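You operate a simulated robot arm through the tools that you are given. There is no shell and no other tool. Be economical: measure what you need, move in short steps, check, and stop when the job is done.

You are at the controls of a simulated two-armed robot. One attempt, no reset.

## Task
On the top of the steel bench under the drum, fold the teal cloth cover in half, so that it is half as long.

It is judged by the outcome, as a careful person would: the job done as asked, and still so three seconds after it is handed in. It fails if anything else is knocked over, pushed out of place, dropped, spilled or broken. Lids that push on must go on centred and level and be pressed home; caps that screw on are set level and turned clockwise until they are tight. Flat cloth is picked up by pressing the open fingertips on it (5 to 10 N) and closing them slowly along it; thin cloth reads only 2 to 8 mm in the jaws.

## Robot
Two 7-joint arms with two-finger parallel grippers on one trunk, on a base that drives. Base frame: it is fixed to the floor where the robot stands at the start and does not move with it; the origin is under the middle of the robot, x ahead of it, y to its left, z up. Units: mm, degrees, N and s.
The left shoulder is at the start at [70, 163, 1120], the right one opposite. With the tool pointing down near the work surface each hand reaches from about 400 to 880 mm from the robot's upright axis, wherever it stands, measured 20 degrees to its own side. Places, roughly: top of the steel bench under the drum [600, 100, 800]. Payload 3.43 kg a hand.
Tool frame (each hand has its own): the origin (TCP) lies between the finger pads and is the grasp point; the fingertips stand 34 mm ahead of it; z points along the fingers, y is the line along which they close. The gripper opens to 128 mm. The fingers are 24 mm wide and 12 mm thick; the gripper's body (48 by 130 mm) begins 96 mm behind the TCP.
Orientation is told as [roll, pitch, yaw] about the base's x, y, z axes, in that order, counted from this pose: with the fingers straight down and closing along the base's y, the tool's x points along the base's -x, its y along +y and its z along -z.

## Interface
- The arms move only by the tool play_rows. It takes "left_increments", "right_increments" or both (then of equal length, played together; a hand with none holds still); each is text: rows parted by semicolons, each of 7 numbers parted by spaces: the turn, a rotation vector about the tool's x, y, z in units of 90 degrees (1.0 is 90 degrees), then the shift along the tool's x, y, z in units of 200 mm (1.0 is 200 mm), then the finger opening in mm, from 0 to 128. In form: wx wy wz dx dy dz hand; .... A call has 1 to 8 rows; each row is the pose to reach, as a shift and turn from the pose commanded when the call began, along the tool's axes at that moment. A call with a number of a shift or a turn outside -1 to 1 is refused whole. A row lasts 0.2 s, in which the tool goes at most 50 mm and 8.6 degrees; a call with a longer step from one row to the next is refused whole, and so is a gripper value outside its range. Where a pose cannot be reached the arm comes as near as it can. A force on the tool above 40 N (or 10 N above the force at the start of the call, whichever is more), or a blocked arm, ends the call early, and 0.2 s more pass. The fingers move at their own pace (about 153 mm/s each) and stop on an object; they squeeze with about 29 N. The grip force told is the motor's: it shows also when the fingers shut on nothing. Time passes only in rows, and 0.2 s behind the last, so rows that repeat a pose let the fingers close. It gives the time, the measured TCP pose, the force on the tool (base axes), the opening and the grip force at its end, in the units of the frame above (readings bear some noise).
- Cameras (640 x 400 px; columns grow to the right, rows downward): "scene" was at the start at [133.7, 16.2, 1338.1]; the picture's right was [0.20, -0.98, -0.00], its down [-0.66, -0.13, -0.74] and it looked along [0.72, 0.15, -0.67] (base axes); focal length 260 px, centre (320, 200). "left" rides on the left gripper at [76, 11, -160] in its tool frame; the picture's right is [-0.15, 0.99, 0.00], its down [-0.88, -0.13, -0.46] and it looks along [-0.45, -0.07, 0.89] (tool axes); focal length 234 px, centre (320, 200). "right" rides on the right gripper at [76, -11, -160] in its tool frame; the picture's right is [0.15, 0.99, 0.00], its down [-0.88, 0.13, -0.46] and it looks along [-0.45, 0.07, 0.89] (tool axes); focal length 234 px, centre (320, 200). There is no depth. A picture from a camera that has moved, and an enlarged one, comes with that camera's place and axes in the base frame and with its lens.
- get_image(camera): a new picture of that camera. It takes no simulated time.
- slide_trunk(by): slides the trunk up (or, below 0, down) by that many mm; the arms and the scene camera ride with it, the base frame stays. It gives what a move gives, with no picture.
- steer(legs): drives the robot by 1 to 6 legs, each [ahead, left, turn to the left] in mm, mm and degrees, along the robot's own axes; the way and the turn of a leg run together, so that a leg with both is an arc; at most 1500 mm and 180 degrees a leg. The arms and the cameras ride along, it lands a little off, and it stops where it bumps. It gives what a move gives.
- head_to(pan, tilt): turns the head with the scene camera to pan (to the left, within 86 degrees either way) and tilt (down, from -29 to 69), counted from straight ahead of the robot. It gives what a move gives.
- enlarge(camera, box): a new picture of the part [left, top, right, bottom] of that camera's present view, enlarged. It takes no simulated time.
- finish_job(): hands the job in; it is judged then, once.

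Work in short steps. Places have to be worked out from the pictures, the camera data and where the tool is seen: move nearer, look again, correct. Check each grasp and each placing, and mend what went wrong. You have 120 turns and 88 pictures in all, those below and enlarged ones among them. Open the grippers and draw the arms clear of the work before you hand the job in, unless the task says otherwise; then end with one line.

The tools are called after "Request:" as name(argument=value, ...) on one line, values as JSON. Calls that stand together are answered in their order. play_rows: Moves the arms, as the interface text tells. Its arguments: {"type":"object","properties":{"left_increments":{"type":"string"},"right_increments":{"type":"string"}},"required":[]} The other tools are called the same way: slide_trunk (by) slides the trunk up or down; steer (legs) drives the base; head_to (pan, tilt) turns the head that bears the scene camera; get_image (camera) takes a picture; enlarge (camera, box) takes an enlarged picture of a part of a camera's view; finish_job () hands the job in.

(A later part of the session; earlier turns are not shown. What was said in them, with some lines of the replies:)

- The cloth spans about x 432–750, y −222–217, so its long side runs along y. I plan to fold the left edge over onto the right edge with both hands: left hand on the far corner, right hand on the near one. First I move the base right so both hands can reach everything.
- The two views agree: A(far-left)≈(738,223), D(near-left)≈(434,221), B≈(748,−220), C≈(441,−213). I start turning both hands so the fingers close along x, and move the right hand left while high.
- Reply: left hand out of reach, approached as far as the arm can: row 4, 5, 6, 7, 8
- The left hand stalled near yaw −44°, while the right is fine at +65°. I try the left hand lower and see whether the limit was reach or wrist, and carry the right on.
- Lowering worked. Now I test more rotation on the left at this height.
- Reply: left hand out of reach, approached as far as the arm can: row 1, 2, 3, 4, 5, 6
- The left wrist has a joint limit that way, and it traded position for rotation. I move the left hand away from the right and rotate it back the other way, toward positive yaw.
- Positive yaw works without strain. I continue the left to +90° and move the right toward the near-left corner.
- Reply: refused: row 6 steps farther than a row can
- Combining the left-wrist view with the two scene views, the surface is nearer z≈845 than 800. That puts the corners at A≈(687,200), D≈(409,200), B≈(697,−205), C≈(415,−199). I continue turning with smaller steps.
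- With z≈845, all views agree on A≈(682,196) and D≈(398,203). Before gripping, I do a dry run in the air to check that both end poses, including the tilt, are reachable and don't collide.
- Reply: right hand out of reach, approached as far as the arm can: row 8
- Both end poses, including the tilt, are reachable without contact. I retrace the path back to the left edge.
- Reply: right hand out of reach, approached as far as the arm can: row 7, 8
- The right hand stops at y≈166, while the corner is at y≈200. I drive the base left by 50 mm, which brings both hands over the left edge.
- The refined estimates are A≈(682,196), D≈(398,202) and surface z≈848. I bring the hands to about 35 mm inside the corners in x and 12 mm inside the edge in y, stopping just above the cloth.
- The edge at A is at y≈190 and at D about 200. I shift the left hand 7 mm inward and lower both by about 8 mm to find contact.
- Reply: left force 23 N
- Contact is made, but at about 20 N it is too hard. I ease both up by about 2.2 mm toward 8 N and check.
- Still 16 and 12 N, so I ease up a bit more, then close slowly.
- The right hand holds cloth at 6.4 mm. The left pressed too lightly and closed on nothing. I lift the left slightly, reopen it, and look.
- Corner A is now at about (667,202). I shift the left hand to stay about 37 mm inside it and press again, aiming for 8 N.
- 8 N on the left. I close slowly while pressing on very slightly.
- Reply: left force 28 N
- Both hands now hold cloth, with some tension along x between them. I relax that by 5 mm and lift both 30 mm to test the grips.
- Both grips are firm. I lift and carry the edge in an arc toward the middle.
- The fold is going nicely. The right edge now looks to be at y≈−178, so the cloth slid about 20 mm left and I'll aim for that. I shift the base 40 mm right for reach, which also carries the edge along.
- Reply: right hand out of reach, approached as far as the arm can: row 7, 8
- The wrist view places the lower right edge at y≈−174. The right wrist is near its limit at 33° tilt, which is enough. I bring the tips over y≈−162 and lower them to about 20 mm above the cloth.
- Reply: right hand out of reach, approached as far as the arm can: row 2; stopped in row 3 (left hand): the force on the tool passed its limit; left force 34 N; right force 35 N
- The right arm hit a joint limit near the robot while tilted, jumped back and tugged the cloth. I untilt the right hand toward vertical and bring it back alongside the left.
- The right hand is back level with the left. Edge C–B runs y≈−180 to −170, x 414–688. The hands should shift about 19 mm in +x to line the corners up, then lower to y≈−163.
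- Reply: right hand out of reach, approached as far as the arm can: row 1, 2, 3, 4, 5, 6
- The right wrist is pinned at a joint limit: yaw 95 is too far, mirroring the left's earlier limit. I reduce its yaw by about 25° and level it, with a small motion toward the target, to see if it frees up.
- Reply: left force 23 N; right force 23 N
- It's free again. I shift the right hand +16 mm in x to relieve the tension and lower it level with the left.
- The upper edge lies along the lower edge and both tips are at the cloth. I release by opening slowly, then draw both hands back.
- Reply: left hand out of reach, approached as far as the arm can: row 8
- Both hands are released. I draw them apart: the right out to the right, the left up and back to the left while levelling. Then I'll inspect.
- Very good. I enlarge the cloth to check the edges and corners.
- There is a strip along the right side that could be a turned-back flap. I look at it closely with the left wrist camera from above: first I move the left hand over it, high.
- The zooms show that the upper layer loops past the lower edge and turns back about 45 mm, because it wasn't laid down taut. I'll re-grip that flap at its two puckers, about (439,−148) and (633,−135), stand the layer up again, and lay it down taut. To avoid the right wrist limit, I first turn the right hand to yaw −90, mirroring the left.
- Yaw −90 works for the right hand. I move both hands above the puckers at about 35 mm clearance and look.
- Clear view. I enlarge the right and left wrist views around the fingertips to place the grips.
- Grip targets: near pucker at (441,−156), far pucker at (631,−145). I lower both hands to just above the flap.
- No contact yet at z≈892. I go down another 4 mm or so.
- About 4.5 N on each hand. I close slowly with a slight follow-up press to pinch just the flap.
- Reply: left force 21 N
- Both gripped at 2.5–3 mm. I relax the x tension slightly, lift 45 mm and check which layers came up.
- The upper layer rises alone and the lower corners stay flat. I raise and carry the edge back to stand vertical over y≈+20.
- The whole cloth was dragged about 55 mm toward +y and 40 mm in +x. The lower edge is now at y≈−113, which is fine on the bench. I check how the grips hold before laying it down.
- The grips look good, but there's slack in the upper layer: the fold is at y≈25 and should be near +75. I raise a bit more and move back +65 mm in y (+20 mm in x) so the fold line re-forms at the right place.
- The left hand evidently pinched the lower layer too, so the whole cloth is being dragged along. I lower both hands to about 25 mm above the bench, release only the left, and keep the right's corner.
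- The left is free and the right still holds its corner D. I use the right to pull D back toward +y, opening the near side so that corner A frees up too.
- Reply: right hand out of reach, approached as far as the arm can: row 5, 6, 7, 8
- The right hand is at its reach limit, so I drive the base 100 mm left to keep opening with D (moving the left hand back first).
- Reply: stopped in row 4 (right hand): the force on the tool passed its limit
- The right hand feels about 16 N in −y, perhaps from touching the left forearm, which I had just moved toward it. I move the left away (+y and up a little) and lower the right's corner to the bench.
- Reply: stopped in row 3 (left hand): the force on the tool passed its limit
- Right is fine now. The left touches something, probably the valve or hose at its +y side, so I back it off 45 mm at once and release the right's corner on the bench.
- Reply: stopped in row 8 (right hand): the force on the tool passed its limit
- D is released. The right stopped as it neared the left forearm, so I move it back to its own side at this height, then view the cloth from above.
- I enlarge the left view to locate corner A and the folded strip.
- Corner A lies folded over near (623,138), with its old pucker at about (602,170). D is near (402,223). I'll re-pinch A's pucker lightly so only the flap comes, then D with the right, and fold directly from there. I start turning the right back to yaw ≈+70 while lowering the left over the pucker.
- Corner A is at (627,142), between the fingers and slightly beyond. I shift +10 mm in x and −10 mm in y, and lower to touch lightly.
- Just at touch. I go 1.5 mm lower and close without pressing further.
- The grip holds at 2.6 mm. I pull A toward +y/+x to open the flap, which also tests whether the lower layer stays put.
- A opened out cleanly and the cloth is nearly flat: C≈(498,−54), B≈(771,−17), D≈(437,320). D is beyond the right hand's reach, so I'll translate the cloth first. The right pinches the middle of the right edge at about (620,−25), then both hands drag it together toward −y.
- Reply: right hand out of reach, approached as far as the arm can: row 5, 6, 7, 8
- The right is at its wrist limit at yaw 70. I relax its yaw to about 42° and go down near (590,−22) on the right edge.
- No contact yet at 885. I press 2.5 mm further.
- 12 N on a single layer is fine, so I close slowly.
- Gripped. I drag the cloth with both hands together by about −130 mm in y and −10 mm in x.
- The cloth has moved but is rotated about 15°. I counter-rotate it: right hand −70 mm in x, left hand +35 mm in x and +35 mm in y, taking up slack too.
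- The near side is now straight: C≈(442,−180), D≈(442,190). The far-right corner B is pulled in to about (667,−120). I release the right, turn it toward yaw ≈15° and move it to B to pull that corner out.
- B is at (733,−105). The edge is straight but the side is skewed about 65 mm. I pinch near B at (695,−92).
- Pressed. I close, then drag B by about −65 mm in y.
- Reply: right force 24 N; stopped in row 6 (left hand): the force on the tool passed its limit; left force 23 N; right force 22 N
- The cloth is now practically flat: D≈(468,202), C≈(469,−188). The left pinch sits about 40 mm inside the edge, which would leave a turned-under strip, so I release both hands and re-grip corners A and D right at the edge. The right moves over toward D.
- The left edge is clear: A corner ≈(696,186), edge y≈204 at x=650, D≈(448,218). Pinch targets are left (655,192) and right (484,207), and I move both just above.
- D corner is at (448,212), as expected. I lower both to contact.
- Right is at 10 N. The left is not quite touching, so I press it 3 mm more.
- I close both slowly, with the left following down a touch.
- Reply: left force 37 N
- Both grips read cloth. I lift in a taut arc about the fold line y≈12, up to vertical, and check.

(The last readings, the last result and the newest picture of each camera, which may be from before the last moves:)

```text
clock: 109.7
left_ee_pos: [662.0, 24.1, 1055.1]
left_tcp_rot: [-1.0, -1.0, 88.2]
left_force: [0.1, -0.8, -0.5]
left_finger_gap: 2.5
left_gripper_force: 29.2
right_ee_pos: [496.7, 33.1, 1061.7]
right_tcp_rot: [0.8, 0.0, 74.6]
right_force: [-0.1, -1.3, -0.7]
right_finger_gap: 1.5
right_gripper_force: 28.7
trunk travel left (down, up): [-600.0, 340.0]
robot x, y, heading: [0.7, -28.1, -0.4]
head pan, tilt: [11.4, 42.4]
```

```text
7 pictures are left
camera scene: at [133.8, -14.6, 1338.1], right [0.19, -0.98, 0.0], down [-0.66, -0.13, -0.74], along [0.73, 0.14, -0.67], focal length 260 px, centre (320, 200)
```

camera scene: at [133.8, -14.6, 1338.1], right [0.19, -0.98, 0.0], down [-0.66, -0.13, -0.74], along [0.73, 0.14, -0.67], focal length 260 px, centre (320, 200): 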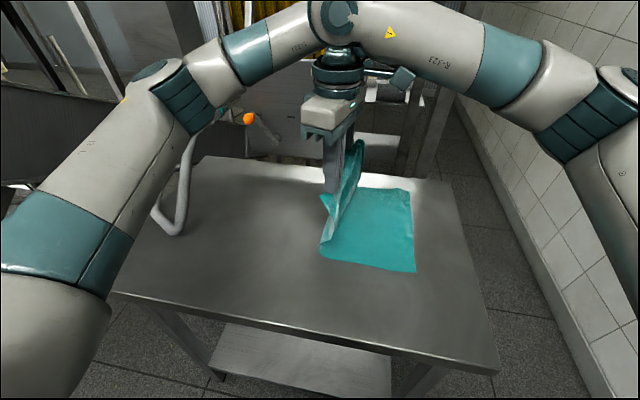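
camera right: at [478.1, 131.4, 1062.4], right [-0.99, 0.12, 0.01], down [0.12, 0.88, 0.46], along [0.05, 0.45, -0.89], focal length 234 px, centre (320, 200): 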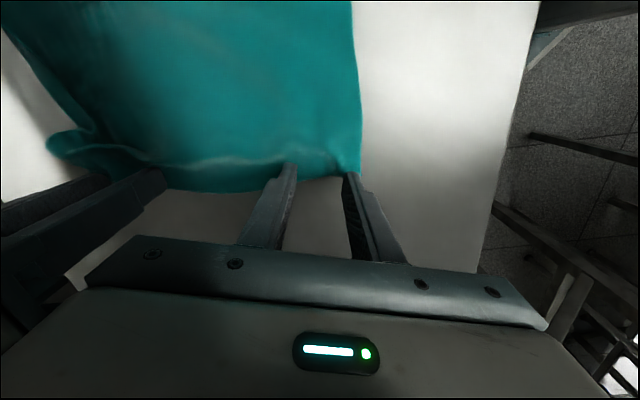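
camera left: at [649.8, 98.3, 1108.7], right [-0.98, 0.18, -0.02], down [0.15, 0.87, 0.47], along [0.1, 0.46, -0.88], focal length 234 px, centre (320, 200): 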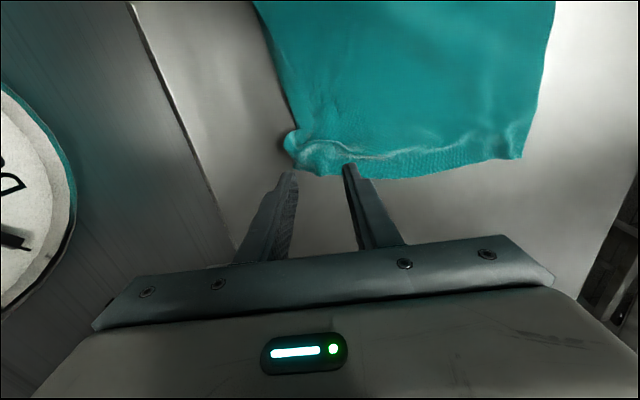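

The cloth is standing well. The lower edge is at y≈−156 to −165 and the fold at y≈40, so each half is about 200 mm. I shift the base 55 mm right, which carries the edge along the arc, then continue down the arc.

Request:
steer(legs=[[0, -55, 0]])

Request:
play_rows(left_increments="0 0 0 0.105 -0.02 0.07 0;0 0 0 0.2 -0.04 0.13 0;0 0 0 0.285 -0.06 0.2 0;0 0 0 0.365 -0.08 0.28 0;0 0 0 0.42 -0.1 0.35 0;0 0 0 0.47 -0.11 0.43 0", right_increments="0 0 0 0.107 -0.042 0.07 0;0 0 0 0.211 -0.082 0.13 0;0 0 0 0.299 -0.12 0.2 0;0 0 0 0.373 -0.155 0.28 0;0 0 0 0.428 -0.18 0.36 0;0 0 0 0.472 -0.2 0.46 0")

Request:
get_image(camera="scene")

```text
clock: 110.7
left_ee_pos: [662.4, -27.0, 1054.2]
left_tcp_rot: [-1.0, -0.9, 88.4]
left_force: [-1.0, -0.1, -0.2]
left_finger_gap: 2.5
left_gripper_force: 29.3
right_ee_pos: [496.4, -18.3, 1062.0]
right_tcp_rot: [0.6, 0.1, 74.6]
right_force: [0.2, 0.5, 0.0]
right_finger_gap: 1.2
right_gripper_force: 28.9
trunk travel left (down, up): [-600.0, 340.0]
robot x, y, heading: [3.7, -77.5, -0.1]
head pan, tilt: [11.4, 42.4]
```

```text
clock: 112.1
left_ee_pos: [683.5, -120.0, 964.8]
left_tcp_rot: [-0.9, -0.9, 88.2]
left_force: [-2.0, 0.2, 0.1]
left_finger_gap: 2.7
left_gripper_force: 29.0
right_ee_pos: [508.8, -121.2, 967.5]
right_tcp_rot: [0.8, 0.0, 74.7]
right_force: [3.0, 0.5, -0.2]
right_finger_gap: 1.4
right_gripper_force: 29.1
trunk travel left (down, up): [-600.0, 340.0]
robot x, y, heading: [0.0, -82.4, -0.2]
head pan, tilt: [11.4, 42.4]
```

```text
6 pictures are left
camera scene: at [134.2, -67.2, 1338.1], right [0.19, -0.98, 0.0], down [-0.66, -0.13, -0.74], along [0.72, 0.14, -0.67], focal length 260 px, centre (320, 200)
```

scene: 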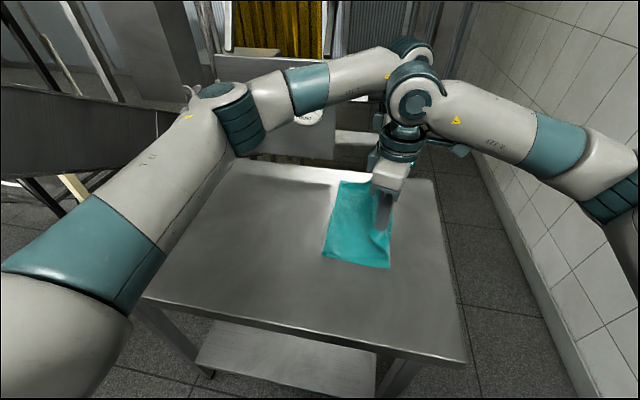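

The fold line has rolled to y≈−8, so the upper layer has slack: the high arc tugs the fold along. I go back to vertical, beyond the fold so it lays out again, then come down on a 45° line. That way the layer is laid down from the fold outward with the hands always above the contact line.

Request:
play_rows(left_increments="0 0 0 -0.15 0 -0.175 0;0 0 0 -0.325 0 -0.325 0;0 0 0 -0.525 0 -0.425 0;0 0 0 -0.725 0 -0.475 0;0 0 0 -0.875 0 -0.475 0;0 0 0 -0.975 0 -0.425 0", right_increments="0 0 0 -0.145 0.04 -0.175 0;0 0 0 -0.314 0.086 -0.325 0;0 0 0 -0.507 0.139 -0.425 0;0 0 0 -0.7 0.191 -0.475 0;0 0 0 -0.844 0.231 -0.475 0;0 0 0 -0.941 0.257 -0.425 0")

Request:
get_image(camera="scene")

```text
clock: 113.5
left_ee_pos: [679.3, 70.9, 1063.8]
left_tcp_rot: [-1.7, -0.9, 88.2]
left_force: [-1.3, 2.3, -0.9]
left_finger_gap: 2.9
left_gripper_force: 29.1
right_ee_pos: [500.3, 76.6, 1059.8]
right_tcp_rot: [0.2, -0.4, 74.6]
right_force: [3.5, -0.4, 0.0]
right_finger_gap: 1.3
right_gripper_force: 29.3
trunk travel left (down, up): [-600.0, 340.0]
robot x, y, heading: [-0.9, -80.7, -0.1]
head pan, tilt: [11.4, 42.4]
```

```text
5 pictures are left
camera scene: at [121.1, -67.9, 1339.7], right [0.19, -0.98, 0.0], down [-0.65, -0.13, -0.75], along [0.73, 0.14, -0.67], focal length 260 px, centre (320, 200)
```

scene: 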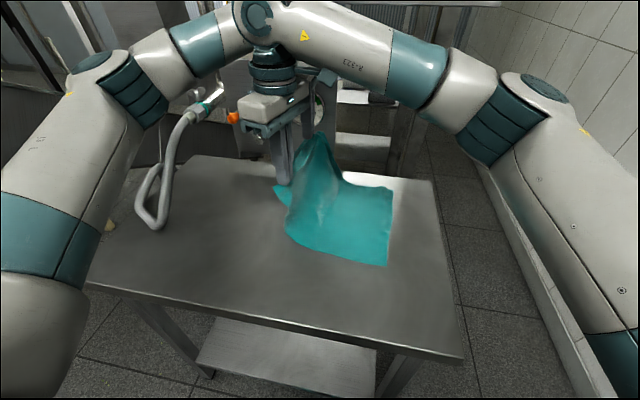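

The layer is upright again with the lower edge undisturbed at y≈−154. Now I come over the fold and descend along the 45° line, slowly.

Request:
play_rows(left_increments="0 0 0 0.15 0 -0.02 0;0 0 0 0.15 0 -0.02 0;0 0 0 0.25 0 0.08 0;0 0 0 0.35 0 0.18 0;0 0 0 0.45 0 0.28 0;0 0 0 0.55 0 0.38 0;0 0 0 0.65 0 0.48 0;0 0 0 0.65 0 0.48 0", right_increments="0 0 0 0.169 -0.046 -0.04 0;0 0 0 0.169 -0.046 -0.04 0;0 0 0 0.265 -0.08 0.06 0;0 0 0 0.362 -0.11 0.16 0;0 0 0 0.458 -0.14 0.26 0;0 0 0 0.555 -0.175 0.36 0;0 0 0 0.651 -0.208 0.46 0;0 0 0 0.651 -0.208 0.46 0")

Request:
get_image(camera="scene")

```text
clock: 115.3
left_ee_pos: [685.0, -54.2, 957.7]
left_tcp_rot: [-0.9, -0.8, 88.3]
left_force: [-0.4, 0.4, -0.9]
left_finger_gap: 2.4
left_gripper_force: 29.1
right_ee_pos: [513.5, -60.3, 958.6]
right_tcp_rot: [0.6, 0.1, 74.6]
right_force: [0.8, 0.0, -1.0]
right_finger_gap: 1.4
right_gripper_force: 28.8
trunk travel left (down, up): [-600.0, 340.0]
robot x, y, heading: [-4.6, -81.4, -0.0]
head pan, tilt: [11.4, 42.4]
```

```text
4 pictures are left
camera scene: at [132.5, -64.9, 1338.3], right [0.19, -0.98, 0.0], down [-0.66, -0.13, -0.74], along [0.73, 0.14, -0.67], focal length 260 px, centre (320, 200)
```

scene: 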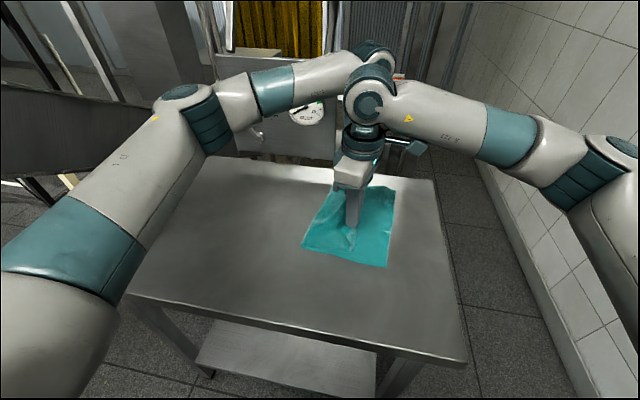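

The fold now sits at y≈48 with the lower edge at −150, just as wanted. I continue the line down to the lower edge.

Request:
play_rows(left_increments="0 0 0 0.1 0 0.075 0;0 0 0 0.2 0 0.155 0;0 0 0 0.3 0 0.235 0;0 0 0 0.4 0 0.3 0;0 0 0 0.48 0 0.34 0;0 0 0 0.48 0 0.345 0", right_increments="0 0 0 0.087 -0.024 0.075 0;0 0 0 0.174 -0.047 0.155 0;0 0 0 0.26 -0.071 0.235 0;0 0 0 0.347 -0.095 0.3 0;0 0 0 0.425 -0.116 0.34 0;0 0 0 0.425 -0.116 0.35 0")

Request:
enlarge(camera="scene", box=[280, 165, 420, 285])

```text
clock: 116.7
left_ee_pos: [682.7, -149.9, 888.1]
left_tcp_rot: [-1.0, -0.7, 88.3]
left_force: [0.0, -0.2, 2.3]
left_finger_gap: 2.4
left_gripper_force: 29.4
right_ee_pos: [513.4, -148.4, 892.8]
right_tcp_rot: [0.6, -0.1, 74.6]
right_force: [0.5, 1.0, 1.2]
right_finger_gap: 1.5
right_gripper_force: 29.1
trunk travel left (down, up): [-600.0, 340.0]
robot x, y, heading: [-1.5, -79.9, -0.4]
head pan, tilt: [11.4, 42.4]
```

```text
3.33 times, centred on (350, 225) of scene
camera zoom: at [132.8, -65.4, 1338.3], right [0.19, -0.98, 0.0], down [-0.66, -0.13, -0.74], along [0.73, 0.14, -0.67], focal length 866 px, centre (220, 117)
```

zoom: 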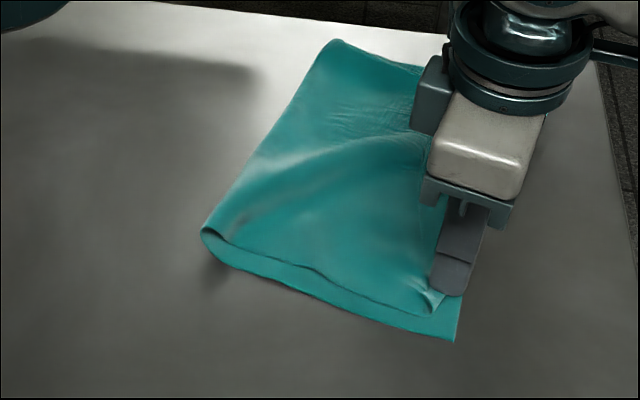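

Nearly perfect: a flat double layer, with D about 14 mm short of C. I nudge the right −14 mm in y and the left −5 mm, lower the last millimetres, open slowly and lift straight up.

Request:
play_rows(left_increments="0 0 0 0.025 0 0 0;0 0 0 0.025 0 0 0;0 0 0 0.025 0 0.003 6;0 0 0 0.025 0 0.003 14;0 0 0 0.025 0 0.003 24;0 0 0 0.025 0 0.003 32;0 0 0 0.025 0 -0.05 32;0 0 0 0.025 0 -0.2 32", right_increments="0 0 0 0.035 0 0.005 0;0 0 0 0.07 0 0.015 0;0 0 0 0.07 0 0.02 6;0 0 0 0.07 0 0.02 14;0 0 0 0.07 0 0.02 24;0 0 0 0.07 0 0.02 32;0 0 0 0.07 0 -0.03 32;0 0 0 0.07 0 -0.2 32")

Request:
play_rows(left_increments="0 0 0 0 0 -0.2 32;0 0 0 0 0 -0.4 32;0 0 0 -0.15 0 -0.5 32;0 0 0 -0.35 0 -0.5 32;0 0 0 -0.55 0 -0.5 32;0 0 0 -0.75 0 -0.5 32;0 0 0 -0.95 0 -0.5 32", right_increments="0 0 0 0 0 -0.2 32;0 0 0 0 0 -0.4 32;0 0 0 0.15 0 -0.5 32;0 0 0 0.35 0 -0.5 32;0 0 0 0.55 0 -0.5 32;0 0 0 0.75 0 -0.5 32;0 0 0 0.95 0 -0.5 32")

Request:
enlarge(camera="scene", box=[280, 165, 420, 285])

```text
clock: 118.5
left_ee_pos: [681.2, -153.3, 927.4]
left_tcp_rot: [-1.0, -0.8, 88.3]
left_force: [-0.7, 0.3, -0.4]
left_finger_gap: 31.9
left_gripper_force: 0.0
right_ee_pos: [509.7, -160.9, 932.0]
right_tcp_rot: [0.6, -0.1, 74.6]
right_force: [-0.1, -0.2, -0.6]
right_finger_gap: 32.0
right_gripper_force: 0.1
trunk travel left (down, up): [-600.0, 340.0]
robot x, y, heading: [3.3, -82.1, -0.5]
head pan, tilt: [11.4, 42.4]
```

```text
clock: 120.1
left_ee_pos: [681.3, 28.7, 1031.0]
left_tcp_rot: [-1.0, -1.1, 87.9]
left_force: [0.2, -0.3, -0.8]
left_finger_gap: 31.9
left_gripper_force: 0.1
right_ee_pos: [444.0, -331.9, 1031.5]
right_tcp_rot: [0.5, 0.0, 74.3]
right_force: [0.2, 0.2, 0.1]
right_finger_gap: 32.0
right_gripper_force: 0.1
right hand out of reach, approached as far as the arm can: row 7
trunk travel left (down, up): [-600.0, 340.0]
robot x, y, heading: [1.1, -81.3, -0.5]
head pan, tilt: [11.4, 42.4]
```

```text
3.33 times, centred on (350, 225) of scene
camera zoom: at [129.4, -69.0, 1338.2], right [0.19, -0.98, 0.0], down [-0.66, -0.13, -0.74], along [0.73, 0.14, -0.67], focal length 866 px, centre (220, 117)
```

zoom: 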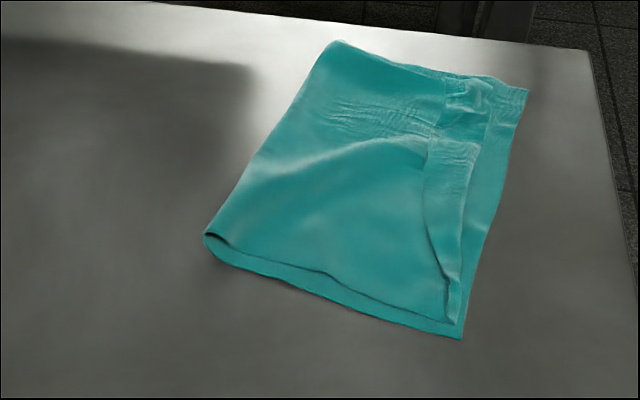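

The cloth is folded in half with the edges and corners closely aligned; only a narrow strip at the edge is slightly rumpled. I draw the left arm fully clear and take one last overall look.

Request:
play_rows(left_increments="0 0 0 -0.15 0.05 -0.05 60;0 0 0 -0.3 0.1 -0.1 60;0 0 0 -0.45 0.15 -0.15 60;0 0 0 -0.6 0.2 -0.15 60;0 0 0 -0.75 0.25 -0.15 60;0 0 0 -0.75 0.25 -0.15 60")

Request:
get_image(camera="scene")

```text
clock: 121.5
left_ee_pos: [640.4, 185.0, 1061.5]
left_tcp_rot: [-1.0, -0.9, 88.1]
left_force: [0.4, -0.5, -0.1]
left_finger_gap: 60.1
left_gripper_force: 0.0
right_ee_pos: [446.2, -330.0, 1031.8]
right_tcp_rot: [0.6, 0.0, 74.5]
right_force: [-0.2, -0.7, -0.1]
right_finger_gap: 32.0
right_gripper_force: 0.0
trunk travel left (down, up): [-600.0, 340.0]
robot x, y, heading: [-1.6, -83.5, -0.6]
head pan, tilt: [11.4, 42.4]
```

```text
1 pictures are left
camera scene: at [133.6, -67.0, 1338.1], right [0.19, -0.98, 0.0], down [-0.66, -0.13, -0.74], along [0.72, 0.14, -0.67], focal length 260 px, centre (320, 200)
```

scene: 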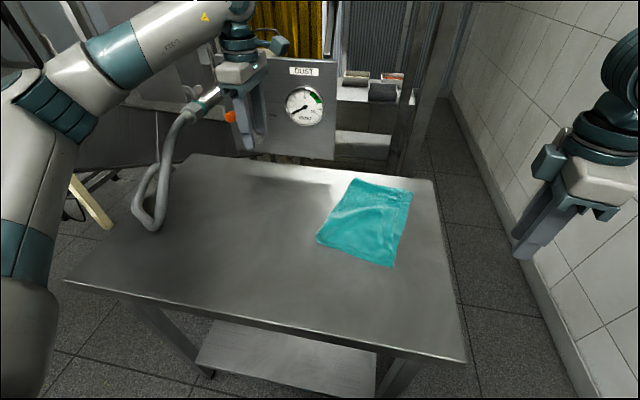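

The cloth lies folded in half on the bench, both arms are clear, and nothing else looks disturbed. I hand it in.

Request:
finish_job()

```text
The job is handed in.
```

The teal cloth cover is folded in half to about half its length on the bench top; a strip of roughly 20 mm along the open edge is turned back and rumpled, and the top edge falls about 20 mm short of the lower one at the far end.
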